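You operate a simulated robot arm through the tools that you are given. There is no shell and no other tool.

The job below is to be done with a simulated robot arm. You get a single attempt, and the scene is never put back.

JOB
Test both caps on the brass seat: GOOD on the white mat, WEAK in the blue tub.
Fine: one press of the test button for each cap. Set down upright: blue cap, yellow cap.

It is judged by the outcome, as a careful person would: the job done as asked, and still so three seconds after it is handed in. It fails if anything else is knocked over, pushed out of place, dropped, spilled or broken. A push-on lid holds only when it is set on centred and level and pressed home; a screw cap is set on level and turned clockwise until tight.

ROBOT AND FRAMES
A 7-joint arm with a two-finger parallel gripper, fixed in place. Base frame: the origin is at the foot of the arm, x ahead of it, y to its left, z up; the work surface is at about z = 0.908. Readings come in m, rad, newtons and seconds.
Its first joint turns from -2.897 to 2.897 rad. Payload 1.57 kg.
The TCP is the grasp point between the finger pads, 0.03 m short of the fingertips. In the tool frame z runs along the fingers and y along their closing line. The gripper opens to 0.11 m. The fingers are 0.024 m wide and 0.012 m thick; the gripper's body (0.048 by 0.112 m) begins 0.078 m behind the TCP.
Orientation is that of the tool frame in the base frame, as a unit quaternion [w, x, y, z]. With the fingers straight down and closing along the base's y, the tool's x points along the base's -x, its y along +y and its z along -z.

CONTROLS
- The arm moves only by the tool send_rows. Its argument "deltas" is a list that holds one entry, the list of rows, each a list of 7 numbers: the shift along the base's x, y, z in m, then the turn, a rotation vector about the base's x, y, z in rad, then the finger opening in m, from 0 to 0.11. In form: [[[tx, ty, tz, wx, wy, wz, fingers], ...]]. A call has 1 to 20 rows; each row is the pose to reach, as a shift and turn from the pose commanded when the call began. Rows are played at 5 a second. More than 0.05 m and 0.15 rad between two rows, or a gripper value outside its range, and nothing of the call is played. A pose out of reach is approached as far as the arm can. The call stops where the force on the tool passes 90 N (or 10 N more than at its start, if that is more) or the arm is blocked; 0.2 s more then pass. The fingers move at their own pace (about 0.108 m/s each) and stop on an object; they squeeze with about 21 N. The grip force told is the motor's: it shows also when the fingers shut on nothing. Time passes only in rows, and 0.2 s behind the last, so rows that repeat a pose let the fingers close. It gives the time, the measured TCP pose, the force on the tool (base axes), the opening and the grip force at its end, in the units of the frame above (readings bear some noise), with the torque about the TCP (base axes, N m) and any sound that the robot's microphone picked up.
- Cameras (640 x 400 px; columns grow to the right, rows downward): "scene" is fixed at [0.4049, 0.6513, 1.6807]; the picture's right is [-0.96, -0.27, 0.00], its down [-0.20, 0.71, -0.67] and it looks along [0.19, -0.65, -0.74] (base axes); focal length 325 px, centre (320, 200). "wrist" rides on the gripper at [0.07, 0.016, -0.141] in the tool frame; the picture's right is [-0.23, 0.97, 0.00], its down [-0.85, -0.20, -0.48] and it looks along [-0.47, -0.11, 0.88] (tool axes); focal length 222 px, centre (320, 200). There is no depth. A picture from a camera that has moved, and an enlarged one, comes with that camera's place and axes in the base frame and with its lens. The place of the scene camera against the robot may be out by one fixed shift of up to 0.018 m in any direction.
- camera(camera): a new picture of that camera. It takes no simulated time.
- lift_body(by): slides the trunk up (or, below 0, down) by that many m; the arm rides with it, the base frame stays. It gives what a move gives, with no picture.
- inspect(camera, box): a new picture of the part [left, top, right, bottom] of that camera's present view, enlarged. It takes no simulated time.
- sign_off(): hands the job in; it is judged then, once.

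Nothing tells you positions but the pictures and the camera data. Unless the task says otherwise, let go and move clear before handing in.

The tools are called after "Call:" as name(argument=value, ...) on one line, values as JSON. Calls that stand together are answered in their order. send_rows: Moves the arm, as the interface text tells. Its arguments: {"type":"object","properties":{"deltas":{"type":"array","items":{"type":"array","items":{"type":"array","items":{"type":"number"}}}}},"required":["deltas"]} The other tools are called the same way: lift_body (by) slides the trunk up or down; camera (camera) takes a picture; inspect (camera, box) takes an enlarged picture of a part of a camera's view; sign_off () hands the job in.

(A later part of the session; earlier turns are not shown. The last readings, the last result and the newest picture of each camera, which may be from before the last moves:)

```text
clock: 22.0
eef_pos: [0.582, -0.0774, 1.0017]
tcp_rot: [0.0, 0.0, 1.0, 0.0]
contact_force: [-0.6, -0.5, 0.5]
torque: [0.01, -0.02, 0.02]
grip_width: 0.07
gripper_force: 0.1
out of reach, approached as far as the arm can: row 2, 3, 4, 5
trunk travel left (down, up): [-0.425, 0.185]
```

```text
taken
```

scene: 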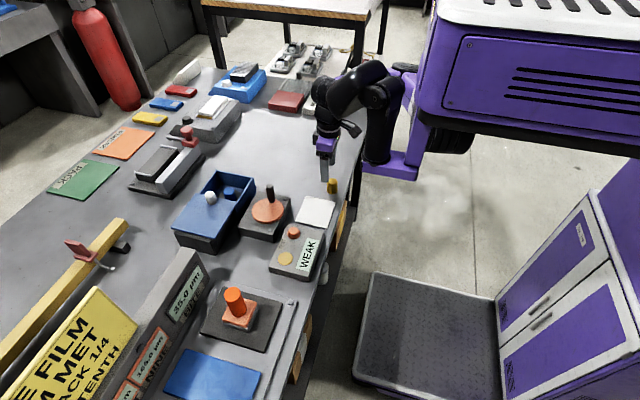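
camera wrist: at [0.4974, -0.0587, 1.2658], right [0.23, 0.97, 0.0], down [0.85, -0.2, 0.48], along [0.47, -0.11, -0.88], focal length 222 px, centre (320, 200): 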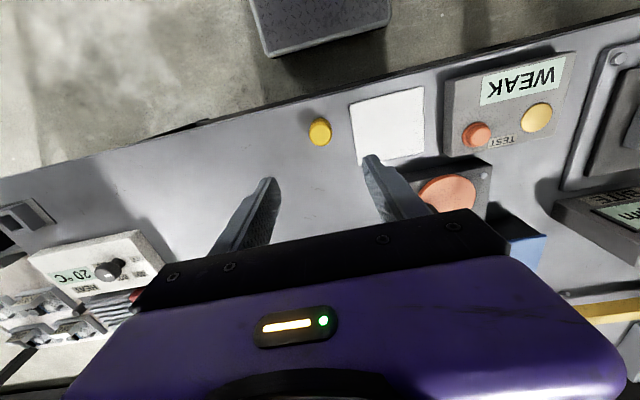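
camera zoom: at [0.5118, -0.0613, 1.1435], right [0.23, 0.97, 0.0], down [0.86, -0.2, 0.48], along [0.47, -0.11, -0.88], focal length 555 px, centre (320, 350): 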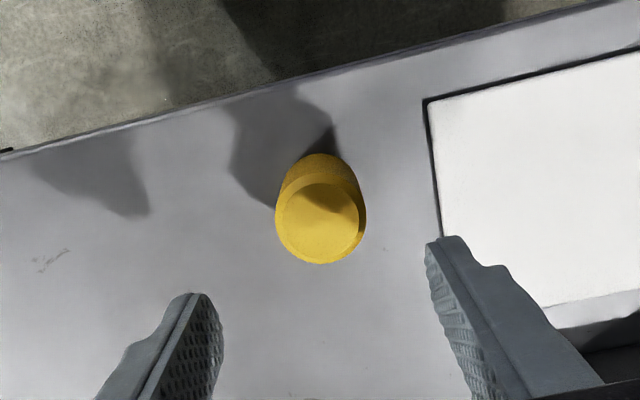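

With the tool vertical the arm can't get close enough down low: it stopped at x 0.582. Tilting the fingers slightly toward the base, about the closing axis, moves the wrist outward and still grips the cap squarely on its sides. I'll try a 0.2 rad tilt at this height.

Call:
send_rows(deltas=[[[0, 0, 0.02, 0, 0.07, 0, 0.07], [0, 0, 0.02, 0, 0.14, 0, 0.07], [0, 0, 0.02, 0, 0.2, 0, 0.07], [0, 0, 0.02, 0, 0.2, 0, 0.07]]])

Call:
inspect(camera="wrist", box=[200, 60, 440, 240])

Call:
inspect(camera="scene", box=[270, 40, 430, 220])

```text
clock: 23.0
eef_pos: [0.5816, -0.078, 1.0218]
tcp_rot: [-0.1, -0.001, 0.995, 0.0]
contact_force: [0.5, 0.8, 0.1]
torque: [0.0, -0.01, -0.04]
grip_width: 0.0703
gripper_force: 0.0
trunk travel left (down, up): [-0.425, 0.185]
```

```text
2.22 times, centred on (320, 150) of wrist
camera zoom: at [0.5415, -0.0613, 1.1757], right [0.22, 0.97, -0.04], down [0.93, -0.2, 0.3], along [0.28, -0.11, -0.95], focal length 494 px, centre (320, 311)
```

zoom: 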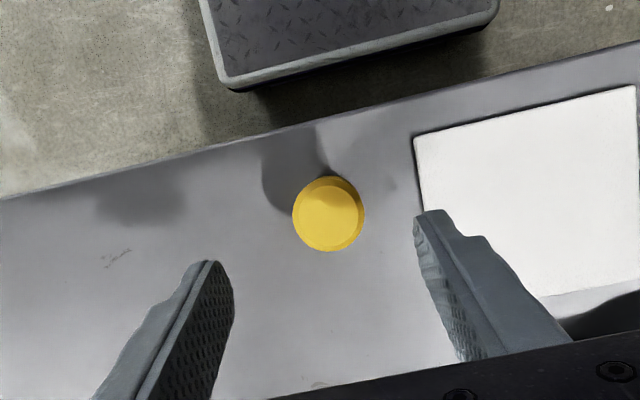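

```text
2.22 times, centred on (350, 130) of scene
camera zoom: at [0.4049, 0.6513, 1.6807], right [-0.96, -0.27, 0.0], down [-0.2, 0.71, -0.67], along [0.19, -0.65, -0.74], focal length 723 px, centre (253, 356)
```

zoom: 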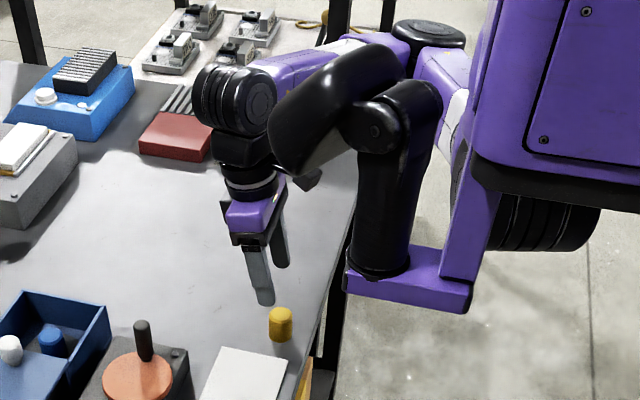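

The tilt was accepted without a reach warning. I'll now try moving over the cap with this tilt and see if the arm gets all the way.

Call:
send_rows(deltas=[[[-0.006, 0.002, 0, 0, 0, 0, 0.07], [-0.012, 0.004, 0, 0, 0, 0, 0.07], [-0.018, 0.004, 0, 0, 0, 0, 0.07], [-0.018, 0.004, 0, 0, 0, 0, 0.07]]])

Call:
inspect(camera="wrist", box=[200, 60, 440, 240])

```text
clock: 24.0
eef_pos: [0.5638, -0.0738, 1.0225]
tcp_rot: [-0.1, -0.001, 0.995, 0.0]
contact_force: [-0.7, -0.2, 0.3]
torque: [0.0, -0.02, -0.03]
grip_width: 0.07
gripper_force: 0.0
trunk travel left (down, up): [-0.425, 0.185]
```

```text
2.22 times, centred on (320, 150) of wrist
camera zoom: at [0.5236, -0.0571, 1.1759], right [0.22, 0.97, -0.05], down [0.93, -0.2, 0.3], along [0.28, -0.11, -0.95], focal length 494 px, centre (320, 311)
```

zoom: 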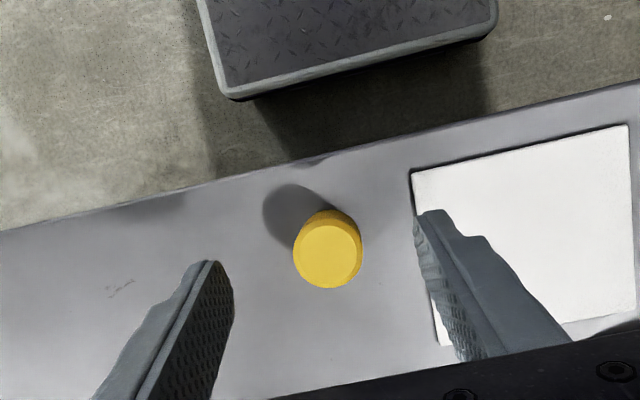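

The arm reached the spot with the tilt, and the cap is centred between the fingers. I'll descend partway, then check tracking before the final drop.

Call:
send_rows(deltas=[[[0.002, 0, -0.02, 0, 0, 0, 0.07], [0.003, 0, -0.035, 0, 0, 0, 0.07], [0.003, 0, -0.045, 0, 0, 0, 0.07]]])

Call:
inspect(camera="wrist", box=[200, 60, 440, 240])

Call:
inspect(camera="scene", box=[280, 80, 400, 220])

```text
clock: 24.8
eef_pos: [0.5671, -0.0748, 0.9781]
tcp_rot: [-0.1, 0.0, 0.995, 0.0]
contact_force: [0.2, 0.0, -0.3]
torque: [0.03, -0.03, 0.01]
grip_width: 0.0701
gripper_force: 0.2
trunk travel left (down, up): [-0.425, 0.185]
```

```text
2.22 times, centred on (320, 150) of wrist
camera zoom: at [0.5268, -0.0581, 1.1319], right [0.22, 0.97, -0.04], down [0.93, -0.2, 0.3], along [0.28, -0.11, -0.95], focal length 494 px, centre (320, 311)
```

zoom: 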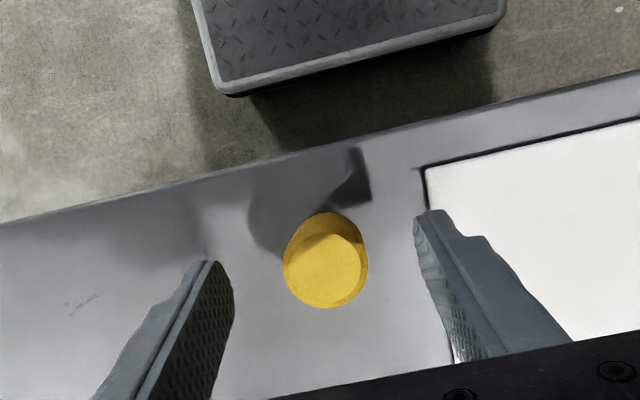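

```text
2.86 times, centred on (340, 150) of scene
camera zoom: at [0.4049, 0.6513, 1.6807], right [-0.96, -0.27, 0.0], down [-0.2, 0.71, -0.67], along [0.19, -0.65, -0.74], focal length 929 px, centre (263, 343)
```

zoom: 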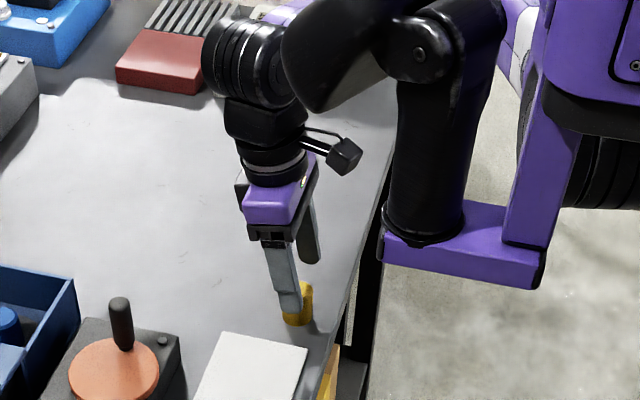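

Tracking is good. I'll narrow the opening slightly to stay clear of the mat edge, lower to grip height and close.

Call:
send_rows(deltas=[[[0, 0.001, -0.015, 0, 0, 0, 0.06], [0, 0.001, -0.026, 0, 0, 0, 0.06], [0, 0.001, -0.031, 0, 0, 0, 0.06], [0, 0.001, -0.031, 0, 0, 0, 0.06]]])

Call:
inspect(camera="wrist", box=[200, 60, 440, 240])

Call:
inspect(camera="scene", box=[300, 130, 370, 210])

```text
clock: 25.8
eef_pos: [0.566, -0.0717, 0.9455]
tcp_rot: [-0.1, -0.001, 0.995, 0.0]
contact_force: [0.0, -0.6, 0.3]
torque: [0.01, 0.01, 0.0]
grip_width: 0.0597
gripper_force: 0.0
trunk travel left (down, up): [-0.425, 0.185]
```

```text
2.22 times, centred on (320, 150) of wrist
camera zoom: at [0.5263, -0.0563, 1.1007], right [0.22, 0.97, -0.04], down [0.93, -0.2, 0.3], along [0.28, -0.11, -0.95], focal length 494 px, centre (320, 311)
```

zoom: 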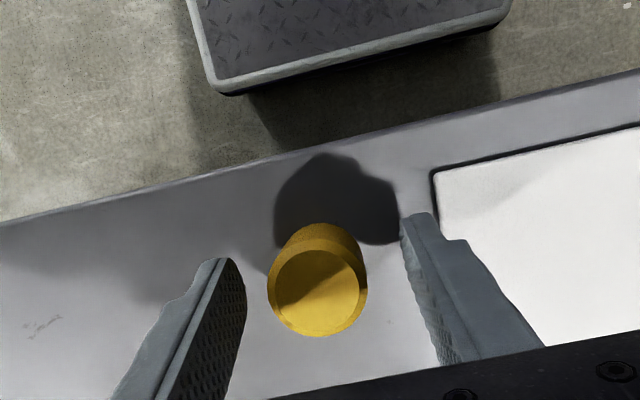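

```text
5.00 times, centred on (335, 170) of scene
camera zoom: at [0.4049, 0.6513, 1.6807], right [-0.96, -0.27, 0.0], down [-0.2, 0.71, -0.67], along [0.19, -0.65, -0.74], focal length 1626 px, centre (245, 350)
```

zoom: 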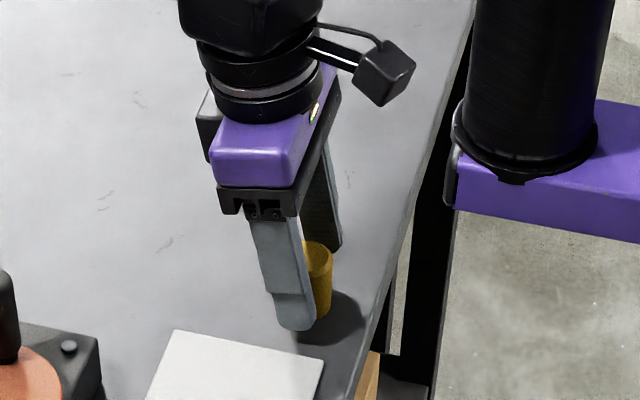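

The cap is centred between the pads at (0.564, -0.073). Closing now.

Call:
send_rows(deltas=[[[0, 0, 0, 0, 0, 0, 0.045], [0, 0, 0, 0, 0, 0, 0.03], [0, 0, 0, 0, 0, 0, 0.02], [0, 0, 0, 0, 0, 0, 0.02]]])

Call:
inspect(camera="wrist", box=[200, 60, 440, 240])

```text
clock: 26.8
eef_pos: [0.5668, -0.0726, 0.9472]
tcp_rot: [-0.099, 0.0, 0.995, 0.0]
contact_force: [-0.4, -0.9, 1.2]
torque: [0.02, -0.03, -0.01]
grip_width: 0.0326
gripper_force: 21.4
trunk travel left (down, up): [-0.425, 0.185]
```

```text
2.22 times, centred on (320, 150) of wrist
camera zoom: at [0.5263, -0.0563, 1.1009], right [0.22, 0.97, -0.04], down [0.93, -0.2, 0.3], along [0.28, -0.11, -0.95], focal length 494 px, centre (320, 311)
```

zoom: 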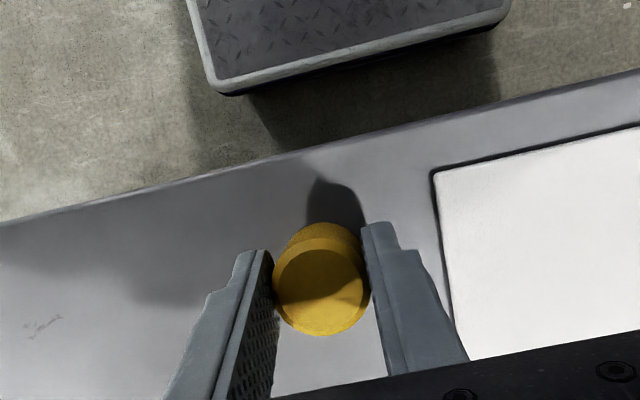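

The yellow cap is gripped at 0.0326 m with 21 N. I'll lift straight up keeping the same tilt so the cap stays upright.

Call:
send_rows(deltas=[[[0, 0, 0.01, 0, 0, 0, 0.02], [0, 0, 0.03, 0, 0, 0, 0.02], [0, 0, 0.06, 0, 0, 0, 0.02], [0, 0, 0.1, 0, 0, 0, 0.02], [0, 0, 0.14, 0, 0, 0, 0.02], [0, 0, 0.153, 0, 0, 0, 0.02]]])

Call:
inspect(camera="wrist", box=[200, 60, 440, 240])

Call:
camera(camera="scene")

```text
clock: 28.2
eef_pos: [0.5655, -0.0729, 1.1009]
tcp_rot: [-0.1, 0.0, 0.995, 0.0]
contact_force: [-0.4, 0.3, 0.4]
torque: [0.01, -0.03, -0.01]
grip_width: 0.0323
gripper_force: 20.3
trunk travel left (down, up): [-0.425, 0.185]
```

```text
2.22 times, centred on (320, 150) of wrist
camera zoom: at [0.5251, -0.0567, 1.2543], right [0.22, 0.97, -0.04], down [0.93, -0.2, 0.3], along [0.28, -0.11, -0.95], focal length 494 px, centre (320, 311)
```

zoom: 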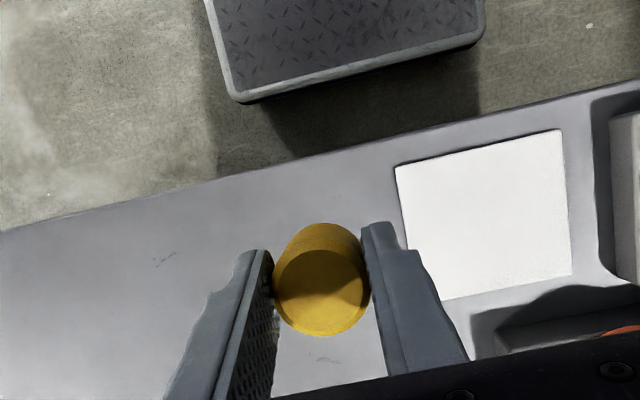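

```text
taken
```

scene: 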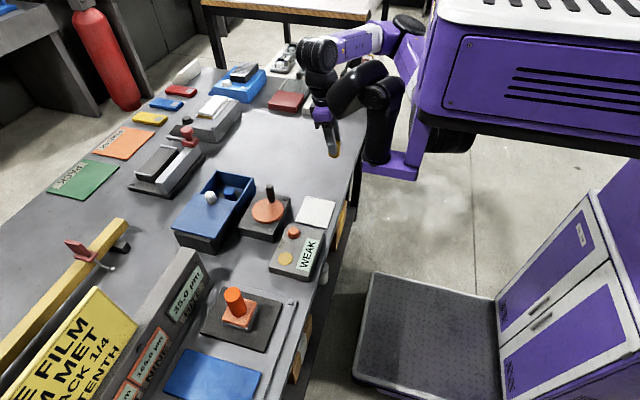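

The cap hasn't shifted in the grip. I'll carry it in an arc slightly outward and over to the brass seat at about (0.614, 0.231).

Call:
send_rows(deltas=[[[0.035, 0.015, 0, 0, 0, 0, 0.02], [0.07, 0.045, 0, 0, 0, 0, 0.02], [0.085, 0.085, 0, 0, 0, 0, 0.02], [0.085, 0.13, 0, 0, 0, 0, 0.02], [0.085, 0.175, 0, 0, 0, 0, 0.02], [0.08, 0.22, 0, 0, 0, 0, 0.02], [0.065, 0.26, 0, 0, 0, 0, 0.02], [0.055, 0.29, 0, 0, 0, 0, 0.02], [0.051, 0.304, 0, 0, 0, 0, 0.02], [0.051, 0.304, 0, 0, 0, 0, 0.02]]])

Call:
camera(camera="wrist")

Call:
inspect(camera="scene", box=[230, 160, 350, 290])

```text
clock: 30.4
eef_pos: [0.6172, 0.2333, 1.1005]
tcp_rot: [-0.099, 0.0, 0.995, 0.0]
contact_force: [0.2, -0.3, -0.2]
torque: [0.03, 0.0, -0.02]
grip_width: 0.0325
gripper_force: 21.1
trunk travel left (down, up): [-0.425, 0.185]
```

```text
taken
camera wrist: at [0.5762, 0.2489, 1.2533], right [0.22, 0.97, -0.04], down [0.93, -0.2, 0.3], along [0.28, -0.11, -0.95], focal length 222 px, centre (320, 200)
```

wrist: 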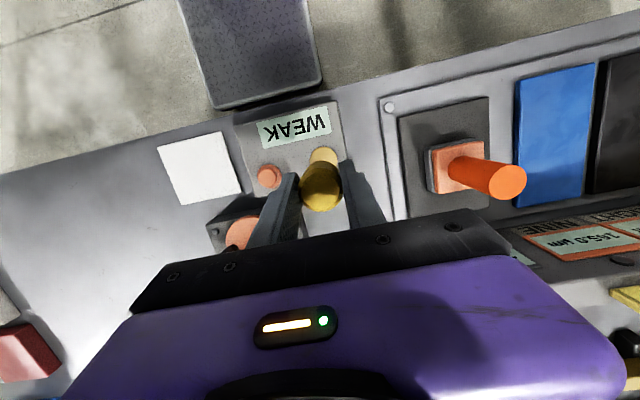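

```text
3.08 times, centred on (290, 225) of scene
camera zoom: at [0.4049, 0.6513, 1.6807], right [-0.96, -0.27, 0.0], down [-0.2, 0.71, -0.67], along [0.19, -0.65, -0.74], focal length 1001 px, centre (412, 123)
```

zoom: 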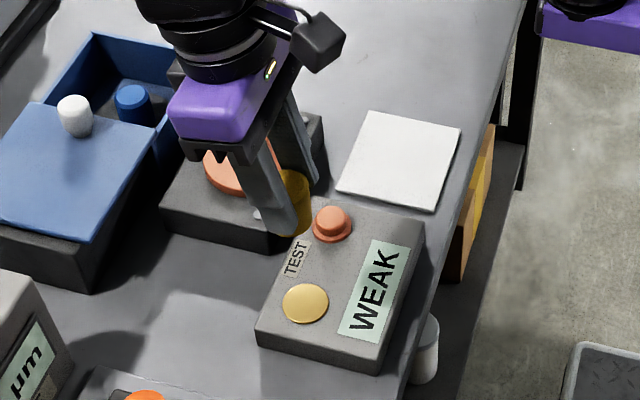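

The cap is roughly above the seat. I'll lower to about a centimetre above the disc and check alignment.

Call:
send_rows(deltas=[[[0, -0.001, -0.04, 0, 0, 0, 0.02], [0, -0.001, -0.08, 0, 0, 0, 0.02], [0, -0.001, -0.105, 0, 0, 0, 0.02], [0, -0.001, -0.115, 0, 0, 0, 0.02], [0, -0.001, -0.115, 0, 0, 0, 0.02]]])

Call:
inspect(camera="wrist", box=[220, 80, 420, 240])

Call:
inspect(camera="scene", box=[255, 210, 335, 290])

```text
clock: 31.6
eef_pos: [0.6156, 0.2314, 0.9852]
tcp_rot: [-0.099, 0.0, 0.995, 0.001]
contact_force: [0.8, -0.8, -0.1]
torque: [0.01, 0.01, 0.01]
grip_width: 0.0321
gripper_force: 21.2
trunk travel left (down, up): [-0.425, 0.185]
```

```text
2.50 times, centred on (320, 160) of wrist
camera zoom: at [0.576, 0.2475, 1.1378], right [0.22, 0.97, -0.04], down [0.93, -0.2, 0.3], along [0.28, -0.11, -0.95], focal length 555 px, centre (320, 300)
```

zoom: 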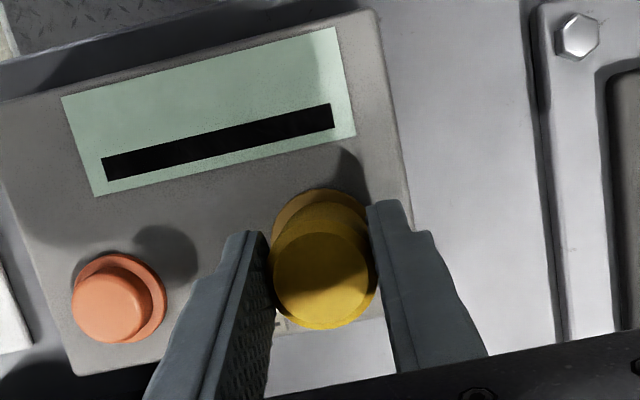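

```text
5.00 times, centred on (295, 250) of scene
camera zoom: at [0.4049, 0.6513, 1.6807], right [-0.96, -0.27, 0.0], down [-0.2, 0.71, -0.67], along [0.19, -0.65, -0.74], focal length 1626 px, centre (445, -50)
```

zoom: 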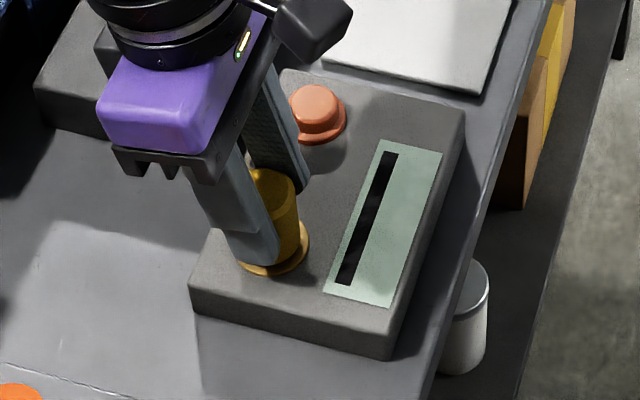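

The cap lines up with the brass disc to within about 1 mm, and the display has gone back to a dash. I'll lower slowly onto the seat.

Call:
send_rows(deltas=[[[0, 0, -0.004, 0, 0, 0, 0.02], [0, 0, -0.007, 0, 0, 0, 0.02], [0, 0, -0.009, 0, 0, 0, 0.02], [0, 0, -0.01, 0, 0, 0, 0.02]]])

```text
clock: 32.6
eef_pos: [0.616, 0.2298, 0.9758]
tcp_rot: [-0.099, -0.001, 0.995, 0.001]
contact_force: [-1.2, -1.4, 34.5]
torque: [-0.07, 0.04, 0.02]
grip_width: 0.0325
gripper_force: 21.0
trunk travel left (down, up): [-0.425, 0.185]
```

Contact is firm at 34 N, so the cap is on the seat. I'll ease up slightly, then open the fingers gradually.

Call:
send_rows(deltas=[[[0, 0, 0.001, 0, 0, 0, 0.02], [0, 0, 0.0015, 0, 0, 0, 0.02]]])

Call:
inspect(camera="wrist", box=[220, 80, 420, 240])

Call:
inspect(camera="scene", box=[255, 210, 335, 290])

```text
clock: 33.2
eef_pos: [0.6165, 0.2298, 0.9772]
tcp_rot: [-0.098, 0.001, 0.995, 0.001]
contact_force: [1.4, 0.4, 33.2]
torque: [-0.01, -0.05, 0.01]
grip_width: 0.0326
gripper_force: 20.7
trunk travel left (down, up): [-0.425, 0.185]
```

```text
2.50 times, centred on (320, 160) of wrist
camera zoom: at [0.5761, 0.2463, 1.1301], right [0.22, 0.97, -0.04], down [0.93, -0.2, 0.3], along [0.28, -0.11, -0.95], focal length 555 px, centre (320, 300)
```

zoom: 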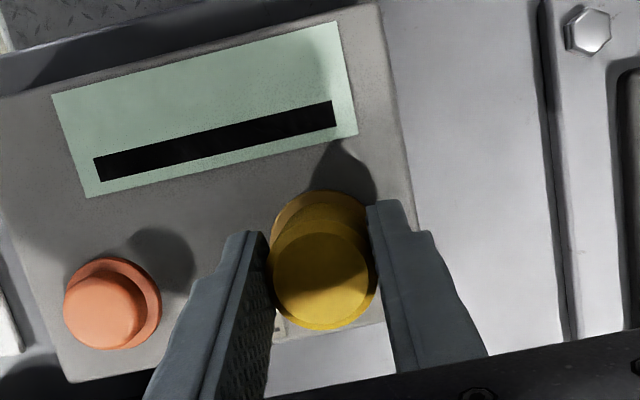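

```text
5.00 times, centred on (295, 250) of scene
camera zoom: at [0.4049, 0.6513, 1.6807], right [-0.96, -0.27, 0.0], down [-0.2, 0.71, -0.67], along [0.19, -0.65, -0.74], focal length 1626 px, centre (445, -50)
```

zoom: 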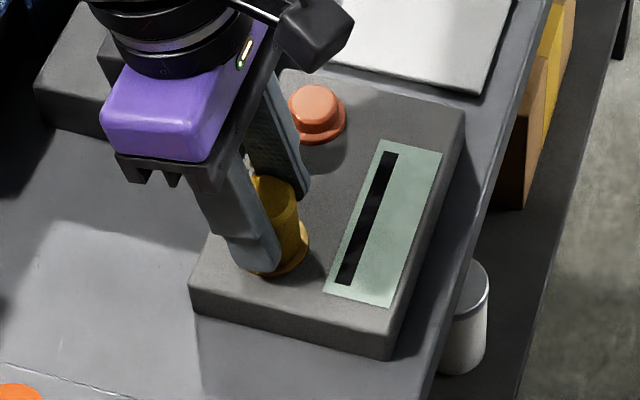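

The force is still 33 N, so I'm easing up a little more until it drops before releasing.

Call:
send_rows(deltas=[[[0, 0, 0.0005, 0, 0, 0, 0.02], [0, 0, 0.001, 0, 0, 0, 0.02], [0, 0, 0.001, 0, 0, 0, 0.02]]])

```text
clock: 34.0
eef_pos: [0.6165, 0.2291, 0.976]
tcp_rot: [-0.099, 0.0, 0.995, 0.001]
contact_force: [-0.6, 4.2, 10.4]
torque: [0.19, 0.0, 0.03]
grip_width: 0.0324
gripper_force: 20.7
trunk travel left (down, up): [-0.425, 0.185]
```

The force is down to 10 N. I'll ease another half millimetre and open.

Call:
send_rows(deltas=[[[0, 0, 0.0004, 0, 0, 0, 0.02], [0, 0, 0.0004, 0, 0, 0, 0.02]]])

```text
clock: 34.6
eef_pos: [0.6162, 0.2296, 0.9763]
tcp_rot: [-0.098, 0.001, 0.995, -0.001]
contact_force: [-0.6, 0.4, -0.7]
torque: [-0.01, 0.01, -0.01]
grip_width: 0.0322
gripper_force: 20.9
trunk travel left (down, up): [-0.425, 0.185]
```

The force is now zero and the cap rests just at the seat surface. Opening the fingers.

Call:
send_rows(deltas=[[[0, 0, 0, 0, 0, 0, 0.036], [0, 0, 0, 0, 0, 0, 0.045], [0, 0, 0, 0, 0, 0, 0.06], [0, 0, 0, 0, 0, 0, 0.06]]])

Call:
inspect(camera="wrist", box=[220, 80, 420, 240])

Call:
inspect(camera="scene", box=[255, 210, 335, 290])

```text
clock: 35.6
eef_pos: [0.6177, 0.2303, 0.9785]
tcp_rot: [-0.099, 0.0, 0.995, 0.0]
contact_force: [0.2, 0.5, 0.2]
torque: [0.03, 0.01, 0.02]
grip_width: 0.0598
gripper_force: 0.1
trunk travel left (down, up): [-0.425, 0.185]
```

```text
2.50 times, centred on (320, 160) of wrist
camera zoom: at [0.5769, 0.2467, 1.1307], right [0.22, 0.97, -0.05], down [0.93, -0.2, 0.3], along [0.28, -0.11, -0.95], focal length 555 px, centre (320, 300)
```

zoom: 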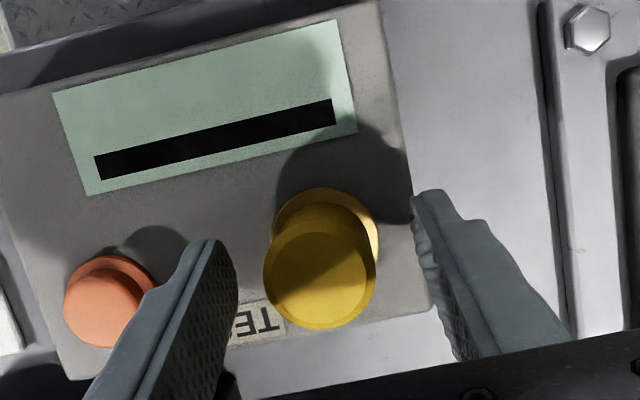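

```text
5.00 times, centred on (295, 250) of scene
camera zoom: at [0.4049, 0.6513, 1.6807], right [-0.96, -0.27, 0.0], down [-0.2, 0.71, -0.67], along [0.19, -0.65, -0.74], focal length 1626 px, centre (445, -50)
```

zoom: 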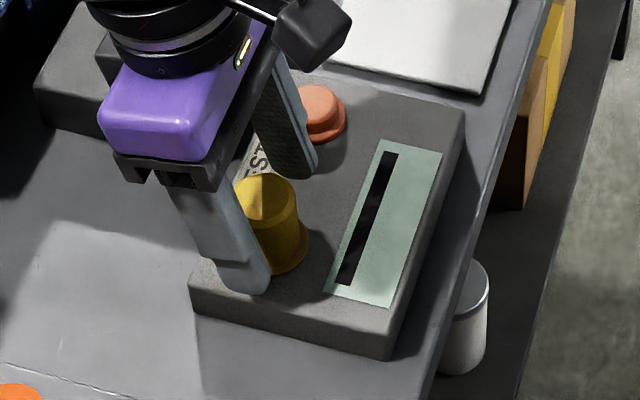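

The cap is released and standing. I'll raise clear and check that it's upright and centred on the disc.

Call:
send_rows(deltas=[[[0, 0, 0.02, 0, 0, 0, 0.06], [0, 0, 0.05, 0, 0, 0, 0.06], [0, 0, 0.08, 0, 0, 0, 0.06], [0, 0, 0.11, 0, 0, 0, 0.06]]])

Call:
inspect(camera="wrist", box=[220, 80, 420, 240])

Call:
inspect(camera="scene", box=[255, 210, 335, 290])

```text
clock: 36.6
eef_pos: [0.6192, 0.2295, 1.0892]
tcp_rot: [-0.1, 0.001, 0.995, 0.0]
contact_force: [-0.1, 0.2, -0.1]
torque: [-0.01, 0.0, 0.01]
grip_width: 0.06
gripper_force: 0.1
trunk travel left (down, up): [-0.425, 0.185]
```

```text
2.50 times, centred on (320, 160) of wrist
camera zoom: at [0.5788, 0.2453, 1.2423], right [0.22, 0.97, -0.05], down [0.93, -0.2, 0.3], along [0.28, -0.11, -0.95], focal length 555 px, centre (320, 300)
```

zoom: 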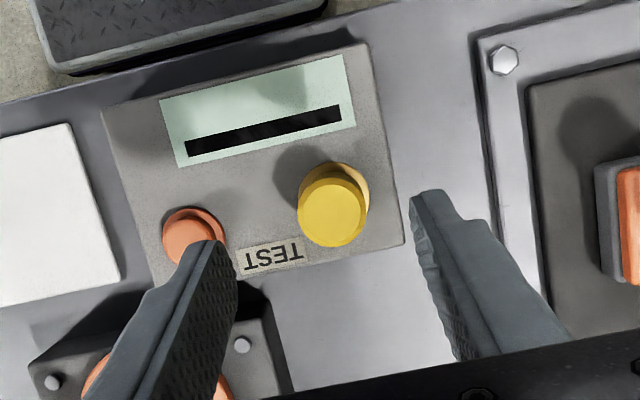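

```text
5.00 times, centred on (295, 250) of scene
camera zoom: at [0.4049, 0.6513, 1.6807], right [-0.96, -0.27, 0.0], down [-0.2, 0.71, -0.67], along [0.19, -0.65, -0.74], focal length 1626 px, centre (445, -50)
```

zoom: 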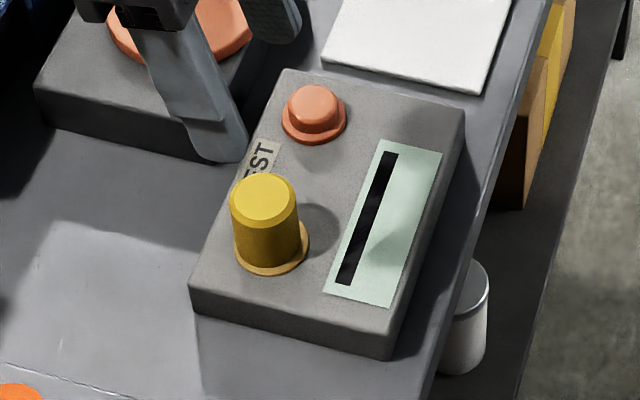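

The yellow cap stands upright on the disc, about 2 mm off centre and fully within it. I'll straighten the tool, close the fingers and move over the button.

Call:
send_rows(deltas=[[[0, -0.03, 0, 0, -0.1, 0, 0.03], [-0.001, -0.06, 0, 0, -0.2, 0, 0.0], [-0.0015, -0.0825, 0, 0, -0.2, 0, 0.0], [-0.0015, -0.0825, -0.03, 0, -0.2, 0, 0.0], [-0.0015, -0.0825, -0.06, 0, -0.2, 0, 0.0], [-0.0015, -0.0825, -0.085, 0, -0.2, 0, 0.0], [-0.0015, -0.0825, -0.095, 0, -0.2, 0, 0.0], [-0.0015, -0.0825, -0.095, 0, -0.2, 0, 0.0]]])

Call:
inspect(camera="wrist", box=[220, 60, 440, 240])

Call:
inspect(camera="scene", box=[255, 210, 335, 290])

```text
clock: 38.4
eef_pos: [0.6146, 0.1466, 0.9924]
tcp_rot: [0.0, 0.0, 1.0, 0.0]
contact_force: [-0.5, 0.4, 0.5]
torque: [0.03, -0.03, -0.01]
grip_width: 0.0
gripper_force: 21.0
trunk travel left (down, up): [-0.425, 0.185]
```

```text
2.22 times, centred on (330, 150) of wrist
camera zoom: at [0.5456, 0.1639, 1.1343], right [0.23, 0.97, 0.0], down [0.85, -0.2, 0.48], along [0.47, -0.11, -0.88], focal length 494 px, centre (298, 311)
```

zoom: 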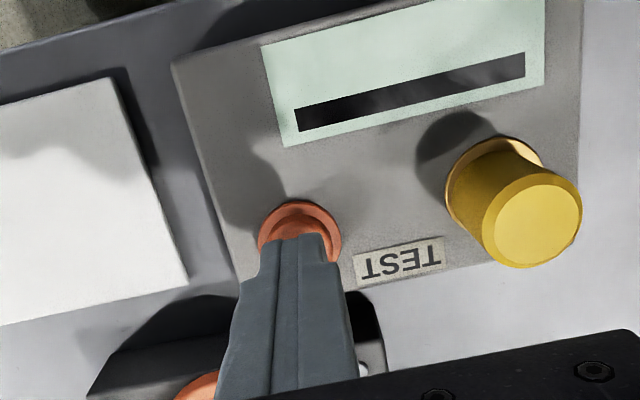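

```text
5.00 times, centred on (295, 250) of scene
camera zoom: at [0.4049, 0.6513, 1.6807], right [-0.96, -0.27, 0.0], down [-0.2, 0.71, -0.67], along [0.19, -0.65, -0.74], focal length 1626 px, centre (445, -50)
```

zoom: 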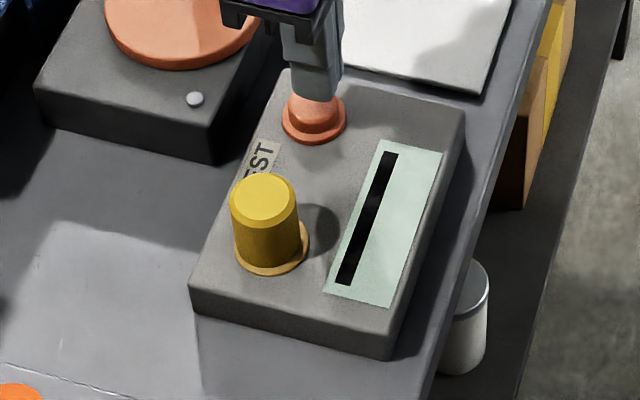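

The closed fingers are over the button, with the cap standing next to it untouched. I'll press down slowly once.

Call:
send_rows(deltas=[[[0.002, 0.001, -0.008, 0, 0, 0, 0.0], [0.002, 0.001, -0.013, 0, 0, 0, 0.0], [0.002, 0.001, -0.016, 0, 0, 0, 0.0], [0.002, 0.001, -0.0175, 0, 0, 0, 0.0], [0.002, 0.001, -0.0185, 0, 0, 0, 0.0]]])

Call:
inspect(camera="scene", box=[255, 210, 335, 290])

```text
clock: 39.6
eef_pos: [0.618, 0.1479, 0.9729]
tcp_rot: [0.0, 0.0, 1.0, 0.0]
contact_force: [-0.8, 0.4, 1.4]
torque: [0.02, 0.02, 0.03]
grip_width: 0.0002
gripper_force: 21.1
trunk travel left (down, up): [-0.425, 0.185]
```

```text
5.00 times, centred on (295, 250) of scene
camera zoom: at [0.4049, 0.6513, 1.6807], right [-0.96, -0.27, 0.0], down [-0.2, 0.71, -0.67], along [0.19, -0.65, -0.74], focal length 1626 px, centre (445, -50)
```

zoom: 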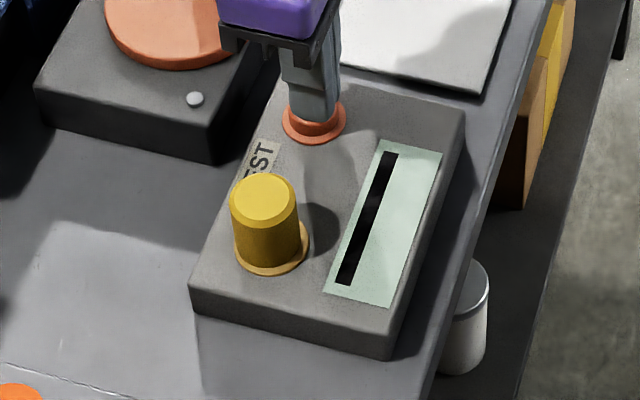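

There's no click yet and contact is light. I'll continue in half-millimetre steps without releasing.

Call:
send_rows(deltas=[[[0, 0, -0.0006, 0, 0, 0, 0.0], [0, 0, -0.0012, 0, 0, 0, 0.0], [0, 0, -0.0018, 0, 0, 0, 0.0]]])

Call:
inspect(camera="scene", box=[255, 210, 335, 290])

```text
clock: 40.4
eef_pos: [0.6173, 0.1481, 0.9711]
tcp_rot: [0.001, 0.001, 1.0, 0.0]
contact_force: [-0.3, -0.7, 2.0]
torque: [0.0, 0.03, 0.01]
grip_width: 0.0
gripper_force: 20.9
trunk travel left (down, up): [-0.425, 0.185]
heard: click
```

```text
5.00 times, centred on (295, 250) of scene
camera zoom: at [0.4049, 0.6513, 1.6807], right [-0.96, -0.27, 0.0], down [-0.2, 0.71, -0.67], along [0.19, -0.65, -0.74], focal length 1626 px, centre (445, -50)
```

zoom: 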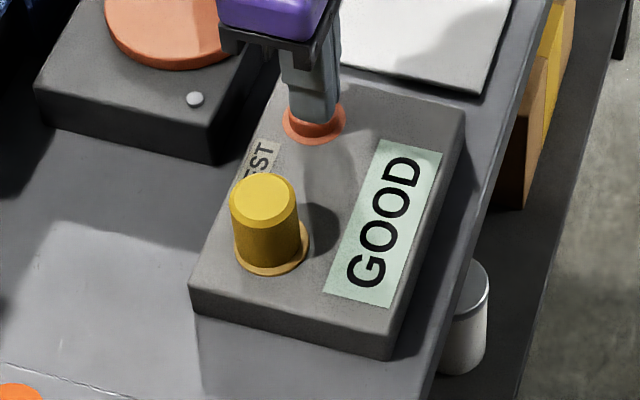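

One click, and the display reads GOOD for the yellow cap, so it goes on the white mat. I'll lift off the button, then re-tilt and move above the cap with the fingers open.

Call:
send_rows(deltas=[[[0, 0, 0.02, 0, 0, 0, 0.0], [0, 0, 0.06, 0, 0, 0, 0.0], [0, 0, 0.1, 0, 0, 0, 0.0], [0.001, 0.03, 0.11, 0, 0.1, 0, 0.03], [0.003, 0.06, 0.11, 0, 0.2, 0, 0.06], [0.003, 0.082, 0.11, 0, 0.2, 0, 0.06], [0.003, 0.082, 0.11, 0, 0.2, 0, 0.06]]])

Call:
inspect(camera="wrist", box=[220, 80, 420, 240])

```text
clock: 42.0
eef_pos: [0.6212, 0.2295, 1.082]
tcp_rot: [-0.099, -0.001, 0.995, 0.0]
contact_force: [0.1, -0.6, 0.2]
torque: [0.0, 0.02, 0.01]
grip_width: 0.0597
gripper_force: 0.1
trunk travel left (down, up): [-0.425, 0.185]
```

```text
2.50 times, centred on (320, 160) of wrist
camera zoom: at [0.5816, 0.2461, 1.2359], right [0.22, 0.97, -0.05], down [0.93, -0.2, 0.3], along [0.28, -0.11, -0.95], focal length 555 px, centre (320, 300)
```

zoom: 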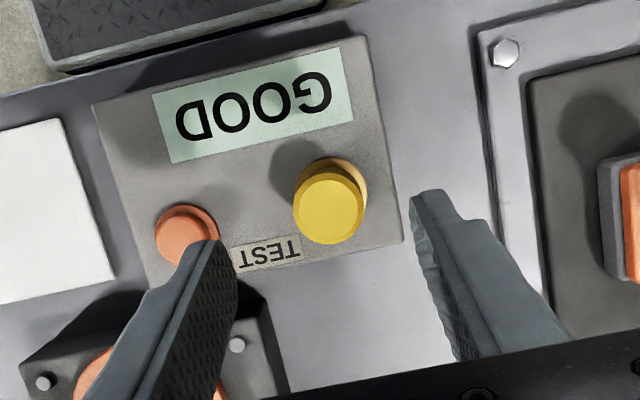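

GOOD is confirmed and the cap is at (0.616, 0.230). I'll descend and close on it.

Call:
send_rows(deltas=[[[0, 0, -0.04, 0, 0, 0, 0.06], [-0.001, 0, -0.075, 0, 0, 0, 0.06], [-0.001, 0, -0.095, 0, 0, 0, 0.06], [-0.001, 0, -0.105, 0, 0, 0, 0.06], [-0.001, 0, -0.106, 0, 0, 0, 0.06]]])

Call:
inspect(camera="wrist", box=[220, 80, 420, 240])

Call:
inspect(camera="scene", box=[255, 210, 335, 290])

```text
clock: 43.2
eef_pos: [0.6193, 0.2296, 0.976]
tcp_rot: [-0.099, -0.001, 0.995, 0.0]
contact_force: [-0.1, 0.5, -0.3]
torque: [-0.02, 0.01, 0.04]
grip_width: 0.06
gripper_force: 0.0
trunk travel left (down, up): [-0.425, 0.185]
```

```text
2.50 times, centred on (320, 160) of wrist
camera zoom: at [0.5789, 0.246, 1.1299], right [0.22, 0.97, -0.04], down [0.93, -0.2, 0.3], along [0.28, -0.11, -0.95], focal length 555 px, centre (320, 300)
```

zoom: 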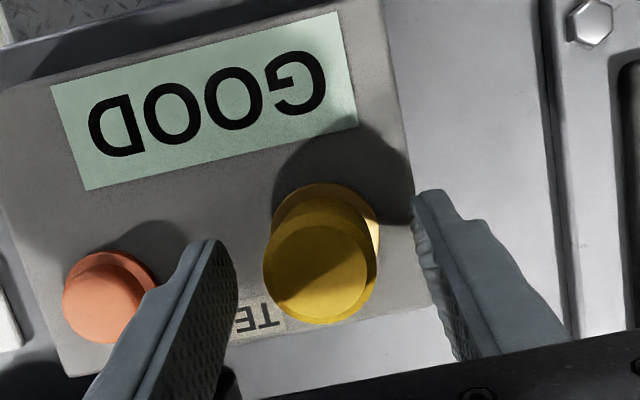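

```text
5.00 times, centred on (295, 250) of scene
camera zoom: at [0.4049, 0.6513, 1.6807], right [-0.96, -0.27, 0.0], down [-0.2, 0.71, -0.67], along [0.19, -0.65, -0.74], focal length 1626 px, centre (445, -50)
```

zoom: 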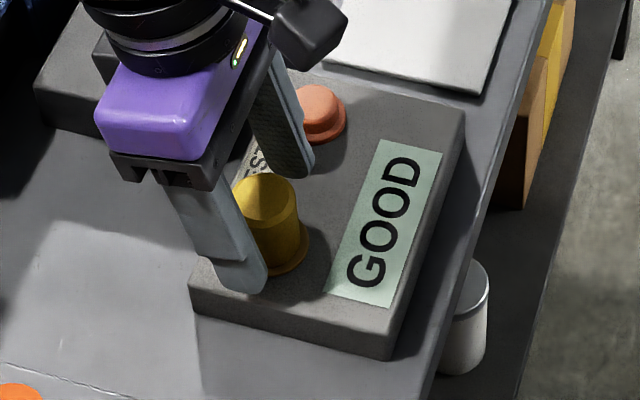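

The cap is between the pads. Closing.

Call:
send_rows(deltas=[[[0, 0, -0.0015, 0, 0, 0, 0.06], [0, 0, -0.0015, 0, 0, 0, 0.04], [0, 0, -0.0015, 0, 0, 0, 0.02], [0, 0, -0.0015, 0, 0, 0, 0.02], [0, 0, -0.0015, 0, 0, 0, 0.02]]])

```text
clock: 44.4
eef_pos: [0.619, 0.2288, 0.9745]
tcp_rot: [-0.099, 0.0, 0.995, -0.001]
contact_force: [-0.6, -0.3, 0.3]
torque: [0.0, 0.03, 0.01]
grip_width: 0.0326
gripper_force: 20.9
trunk travel left (down, up): [-0.425, 0.185]
```

Gripped. I'll lift straight up and carry the cap over the white mat, aiming near its centre at about (0.594, 0.032).

Call:
send_rows(deltas=[[[0, 0, 0.015, 0, 0, 0, 0.02], [0, 0, 0.05, 0, 0, 0, 0.02], [0, 0, 0.09, 0, 0, 0, 0.02], [0.005, -0.02, 0.12, 0, 0, 0, 0.02], [0.015, -0.06, 0.12, 0, 0, 0, 0.02], [0.02, -0.1, 0.12, 0, 0, 0, 0.02], [0.01, -0.145, 0.12, 0, 0, 0, 0.02], [-0.01, -0.18, 0.12, 0, 0, 0, 0.02], [-0.022, -0.197, 0.12, 0, 0, 0, 0.02], [-0.022, -0.197, 0.12, 0, 0, 0, 0.02]]])

Call:
inspect(camera="wrist", box=[200, 60, 440, 240])

Call:
camera(camera="scene")

```text
clock: 46.6
eef_pos: [0.5974, 0.0307, 1.096]
tcp_rot: [-0.1, -0.001, 0.995, 0.0]
contact_force: [0.2, -0.1, 0.3]
torque: [-0.01, 0.02, -0.02]
grip_width: 0.0323
gripper_force: 21.1
trunk travel left (down, up): [-0.425, 0.185]
```

```text
2.22 times, centred on (320, 150) of wrist
camera zoom: at [0.5574, 0.0473, 1.2496], right [0.22, 0.97, -0.05], down [0.93, -0.2, 0.3], along [0.28, -0.11, -0.95], focal length 494 px, centre (320, 311)
```

zoom: 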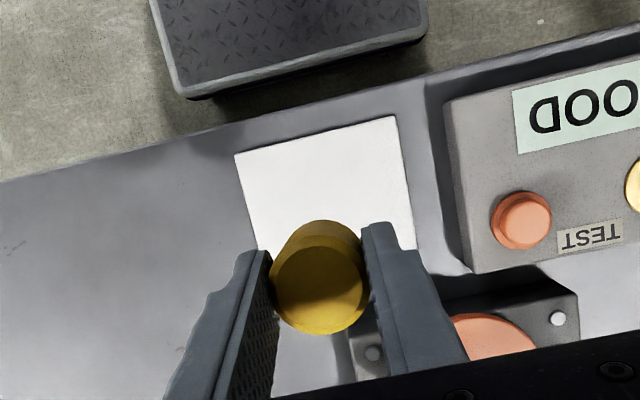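

```text
taken
```

scene: 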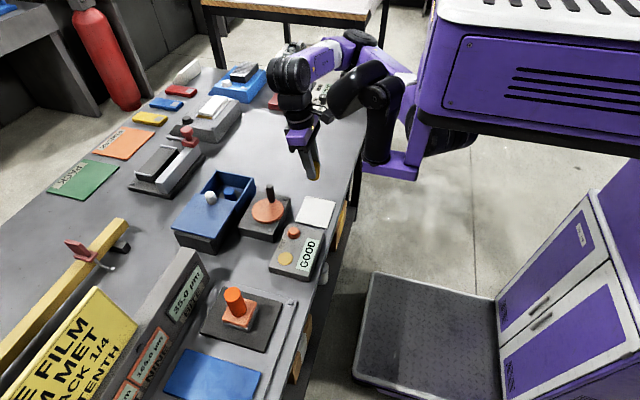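

The cap hangs over the middle of the mat. I'll lower most of the way.

Call:
send_rows(deltas=[[[0, 0.001, -0.04, 0, 0, 0, 0.02], [0, 0.001, -0.08, 0, 0, 0, 0.02], [0, 0.001, -0.11, 0, 0, 0, 0.02], [0, 0.001, -0.128, 0, 0, 0, 0.02], [0, 0.001, -0.138, 0, 0, 0, 0.02]]])

Call:
inspect(camera="wrist", box=[200, 60, 440, 240])

Call:
inspect(camera="scene", box=[270, 150, 360, 250])

```text
clock: 47.8
eef_pos: [0.5972, 0.0337, 0.957]
tcp_rot: [-0.1, 0.0, 0.995, 0.0]
contact_force: [0.2, 0.7, -1.1]
torque: [0.0, -0.01, 0.0]
grip_width: 0.0324
gripper_force: 20.6
trunk travel left (down, up): [-0.425, 0.185]
```

```text
2.22 times, centred on (320, 150) of wrist
camera zoom: at [0.5567, 0.0495, 1.1107], right [0.22, 0.97, -0.04], down [0.93, -0.2, 0.3], along [0.28, -0.11, -0.95], focal length 494 px, centre (320, 311)
```

zoom: 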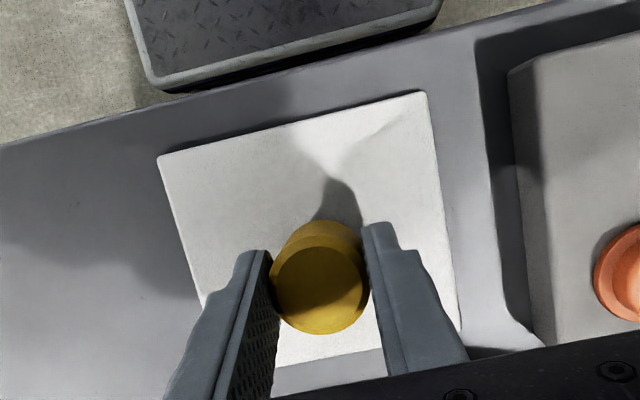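

```text
4.00 times, centred on (315, 200) of scene
camera zoom: at [0.4049, 0.6513, 1.6807], right [-0.96, -0.27, 0.0], down [-0.2, 0.71, -0.67], along [0.19, -0.65, -0.74], focal length 1301 px, centre (340, 200)
```

zoom: 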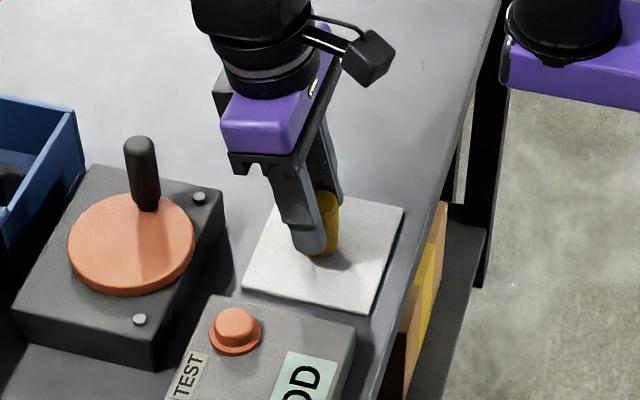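

The cap is just above the mat, well inside it, with no contact yet. I'll go down in 1 mm steps.

Call:
send_rows(deltas=[[[0, 0, -0.001, 0, 0, 0, 0.02], [0, 0, -0.002, 0, 0, 0, 0.02], [0, 0, -0.003, 0, 0, 0, 0.02]]])

```text
clock: 48.6
eef_pos: [0.5982, 0.0348, 0.9543]
tcp_rot: [-0.1, 0.0, 0.995, -0.001]
contact_force: [-0.2, -0.2, 0.0]
torque: [-0.03, 0.02, 0.01]
grip_width: 0.0325
gripper_force: 20.9
trunk travel left (down, up): [-0.425, 0.185]
```

Call:
send_rows(deltas=[[[0, 0, -0.0007, 0, 0, 0, 0.02], [0, 0, -0.0014, 0, 0, 0, 0.02], [0, 0, -0.002, 0, 0, 0, 0.02]]])

```text
clock: 49.4
eef_pos: [0.5972, 0.0354, 0.951]
tcp_rot: [-0.1, -0.001, 0.995, 0.0]
contact_force: [-1.2, -0.7, 0.2]
torque: [-0.01, 0.01, -0.03]
grip_width: 0.0325
gripper_force: 20.4
trunk travel left (down, up): [-0.425, 0.185]
```

Still no contact at 0.951, so I'm continuing in half-millimetre steps.

Call:
send_rows(deltas=[[[0, 0, -0.0005, 0, 0, 0, 0.02], [0, 0, -0.001, 0, 0, 0, 0.02]]])

```text
clock: 50.0
eef_pos: [0.5979, 0.0351, 0.9518]
tcp_rot: [-0.1, -0.001, 0.995, 0.0]
contact_force: [-0.3, -0.5, 0.7]
torque: [0.0, 0.03, -0.01]
grip_width: 0.0326
gripper_force: 20.4
trunk travel left (down, up): [-0.425, 0.185]
```

Call:
send_rows(deltas=[[[0, 0, -0.0005, 0, 0, 0, 0.02], [0, 0, -0.001, 0, 0, 0, 0.02]]])

Call:
inspect(camera="scene", box=[290, 180, 350, 240])

```text
clock: 50.6
eef_pos: [0.5983, 0.0347, 0.9503]
tcp_rot: [-0.1, 0.0, 0.995, -0.001]
contact_force: [-0.2, 0.3, 0.4]
torque: [0.0, 0.03, 0.01]
grip_width: 0.0323
gripper_force: 20.6
trunk travel left (down, up): [-0.425, 0.185]
```

```text
6.67 times, centred on (320, 210) of scene
camera zoom: at [0.4049, 0.6513, 1.6807], right [-0.96, -0.27, 0.0], down [-0.2, 0.71, -0.67], along [0.19, -0.65, -0.74], focal length 2168 px, centre (320, 133)
```

zoom: 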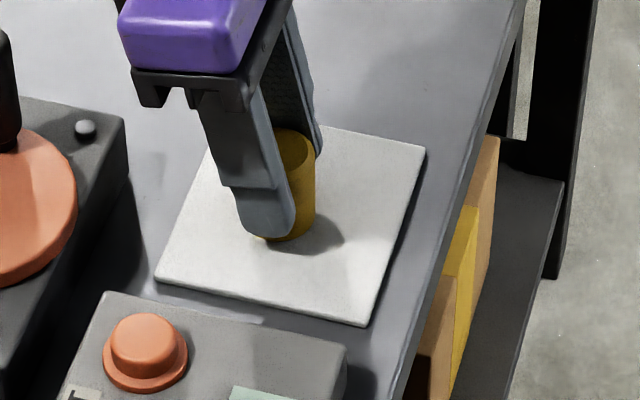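

No contact yet, but it's very close. Two more half-millimetre steps.

Call:
send_rows(deltas=[[[0, 0, -0.0005, 0, 0, 0, 0.02], [0, 0, -0.001, 0, 0, 0, 0.02]]])

```text
clock: 51.2
eef_pos: [0.5971, 0.0354, 0.9482]
tcp_rot: [-0.099, 0.0, 0.995, 0.0]
contact_force: [2.0, -0.6, 3.7]
torque: [-0.07, -0.04, -0.03]
grip_width: 0.0321
gripper_force: 21.3
trunk travel left (down, up): [-0.425, 0.185]
```

Contact at 3.7 N: the cap's base is on the mat. Opening gently.

Call:
send_rows(deltas=[[[0, 0, 0.0002, 0, 0, 0, 0.02], [0, 0, 0.0002, 0, 0, 0, 0.036], [0, 0, 0.0002, 0, 0, 0, 0.045], [0, 0, 0.0002, 0, 0, 0, 0.06], [0, 0, 0.0002, 0, 0, 0, 0.06]]])

Call:
inspect(camera="wrist", box=[200, 60, 440, 240])

Call:
inspect(camera="scene", box=[290, 180, 350, 240])

```text
clock: 52.4
eef_pos: [0.5961, 0.035, 0.9491]
tcp_rot: [-0.099, -0.001, 0.995, 0.0]
contact_force: [0.8, 0.2, -0.4]
torque: [0.04, 0.01, 0.03]
grip_width: 0.0598
gripper_force: 0.1
trunk travel left (down, up): [-0.425, 0.185]
```

```text
2.22 times, centred on (320, 150) of wrist
camera zoom: at [0.557, 0.0509, 1.103], right [0.22, 0.97, -0.05], down [0.93, -0.2, 0.3], along [0.28, -0.11, -0.95], focal length 494 px, centre (320, 311)
```

zoom: 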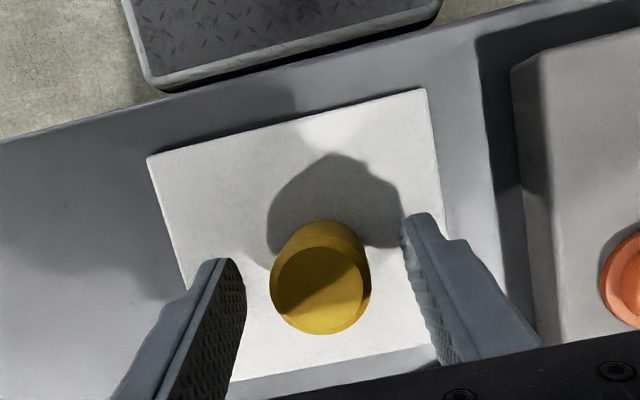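

```text
6.67 times, centred on (320, 210) of scene
camera zoom: at [0.4049, 0.6513, 1.6807], right [-0.96, -0.27, 0.0], down [-0.2, 0.71, -0.67], along [0.19, -0.65, -0.74], focal length 2168 px, centre (320, 133)
```

zoom: 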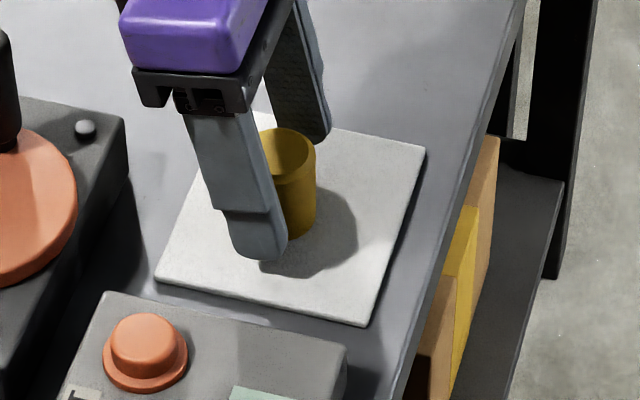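

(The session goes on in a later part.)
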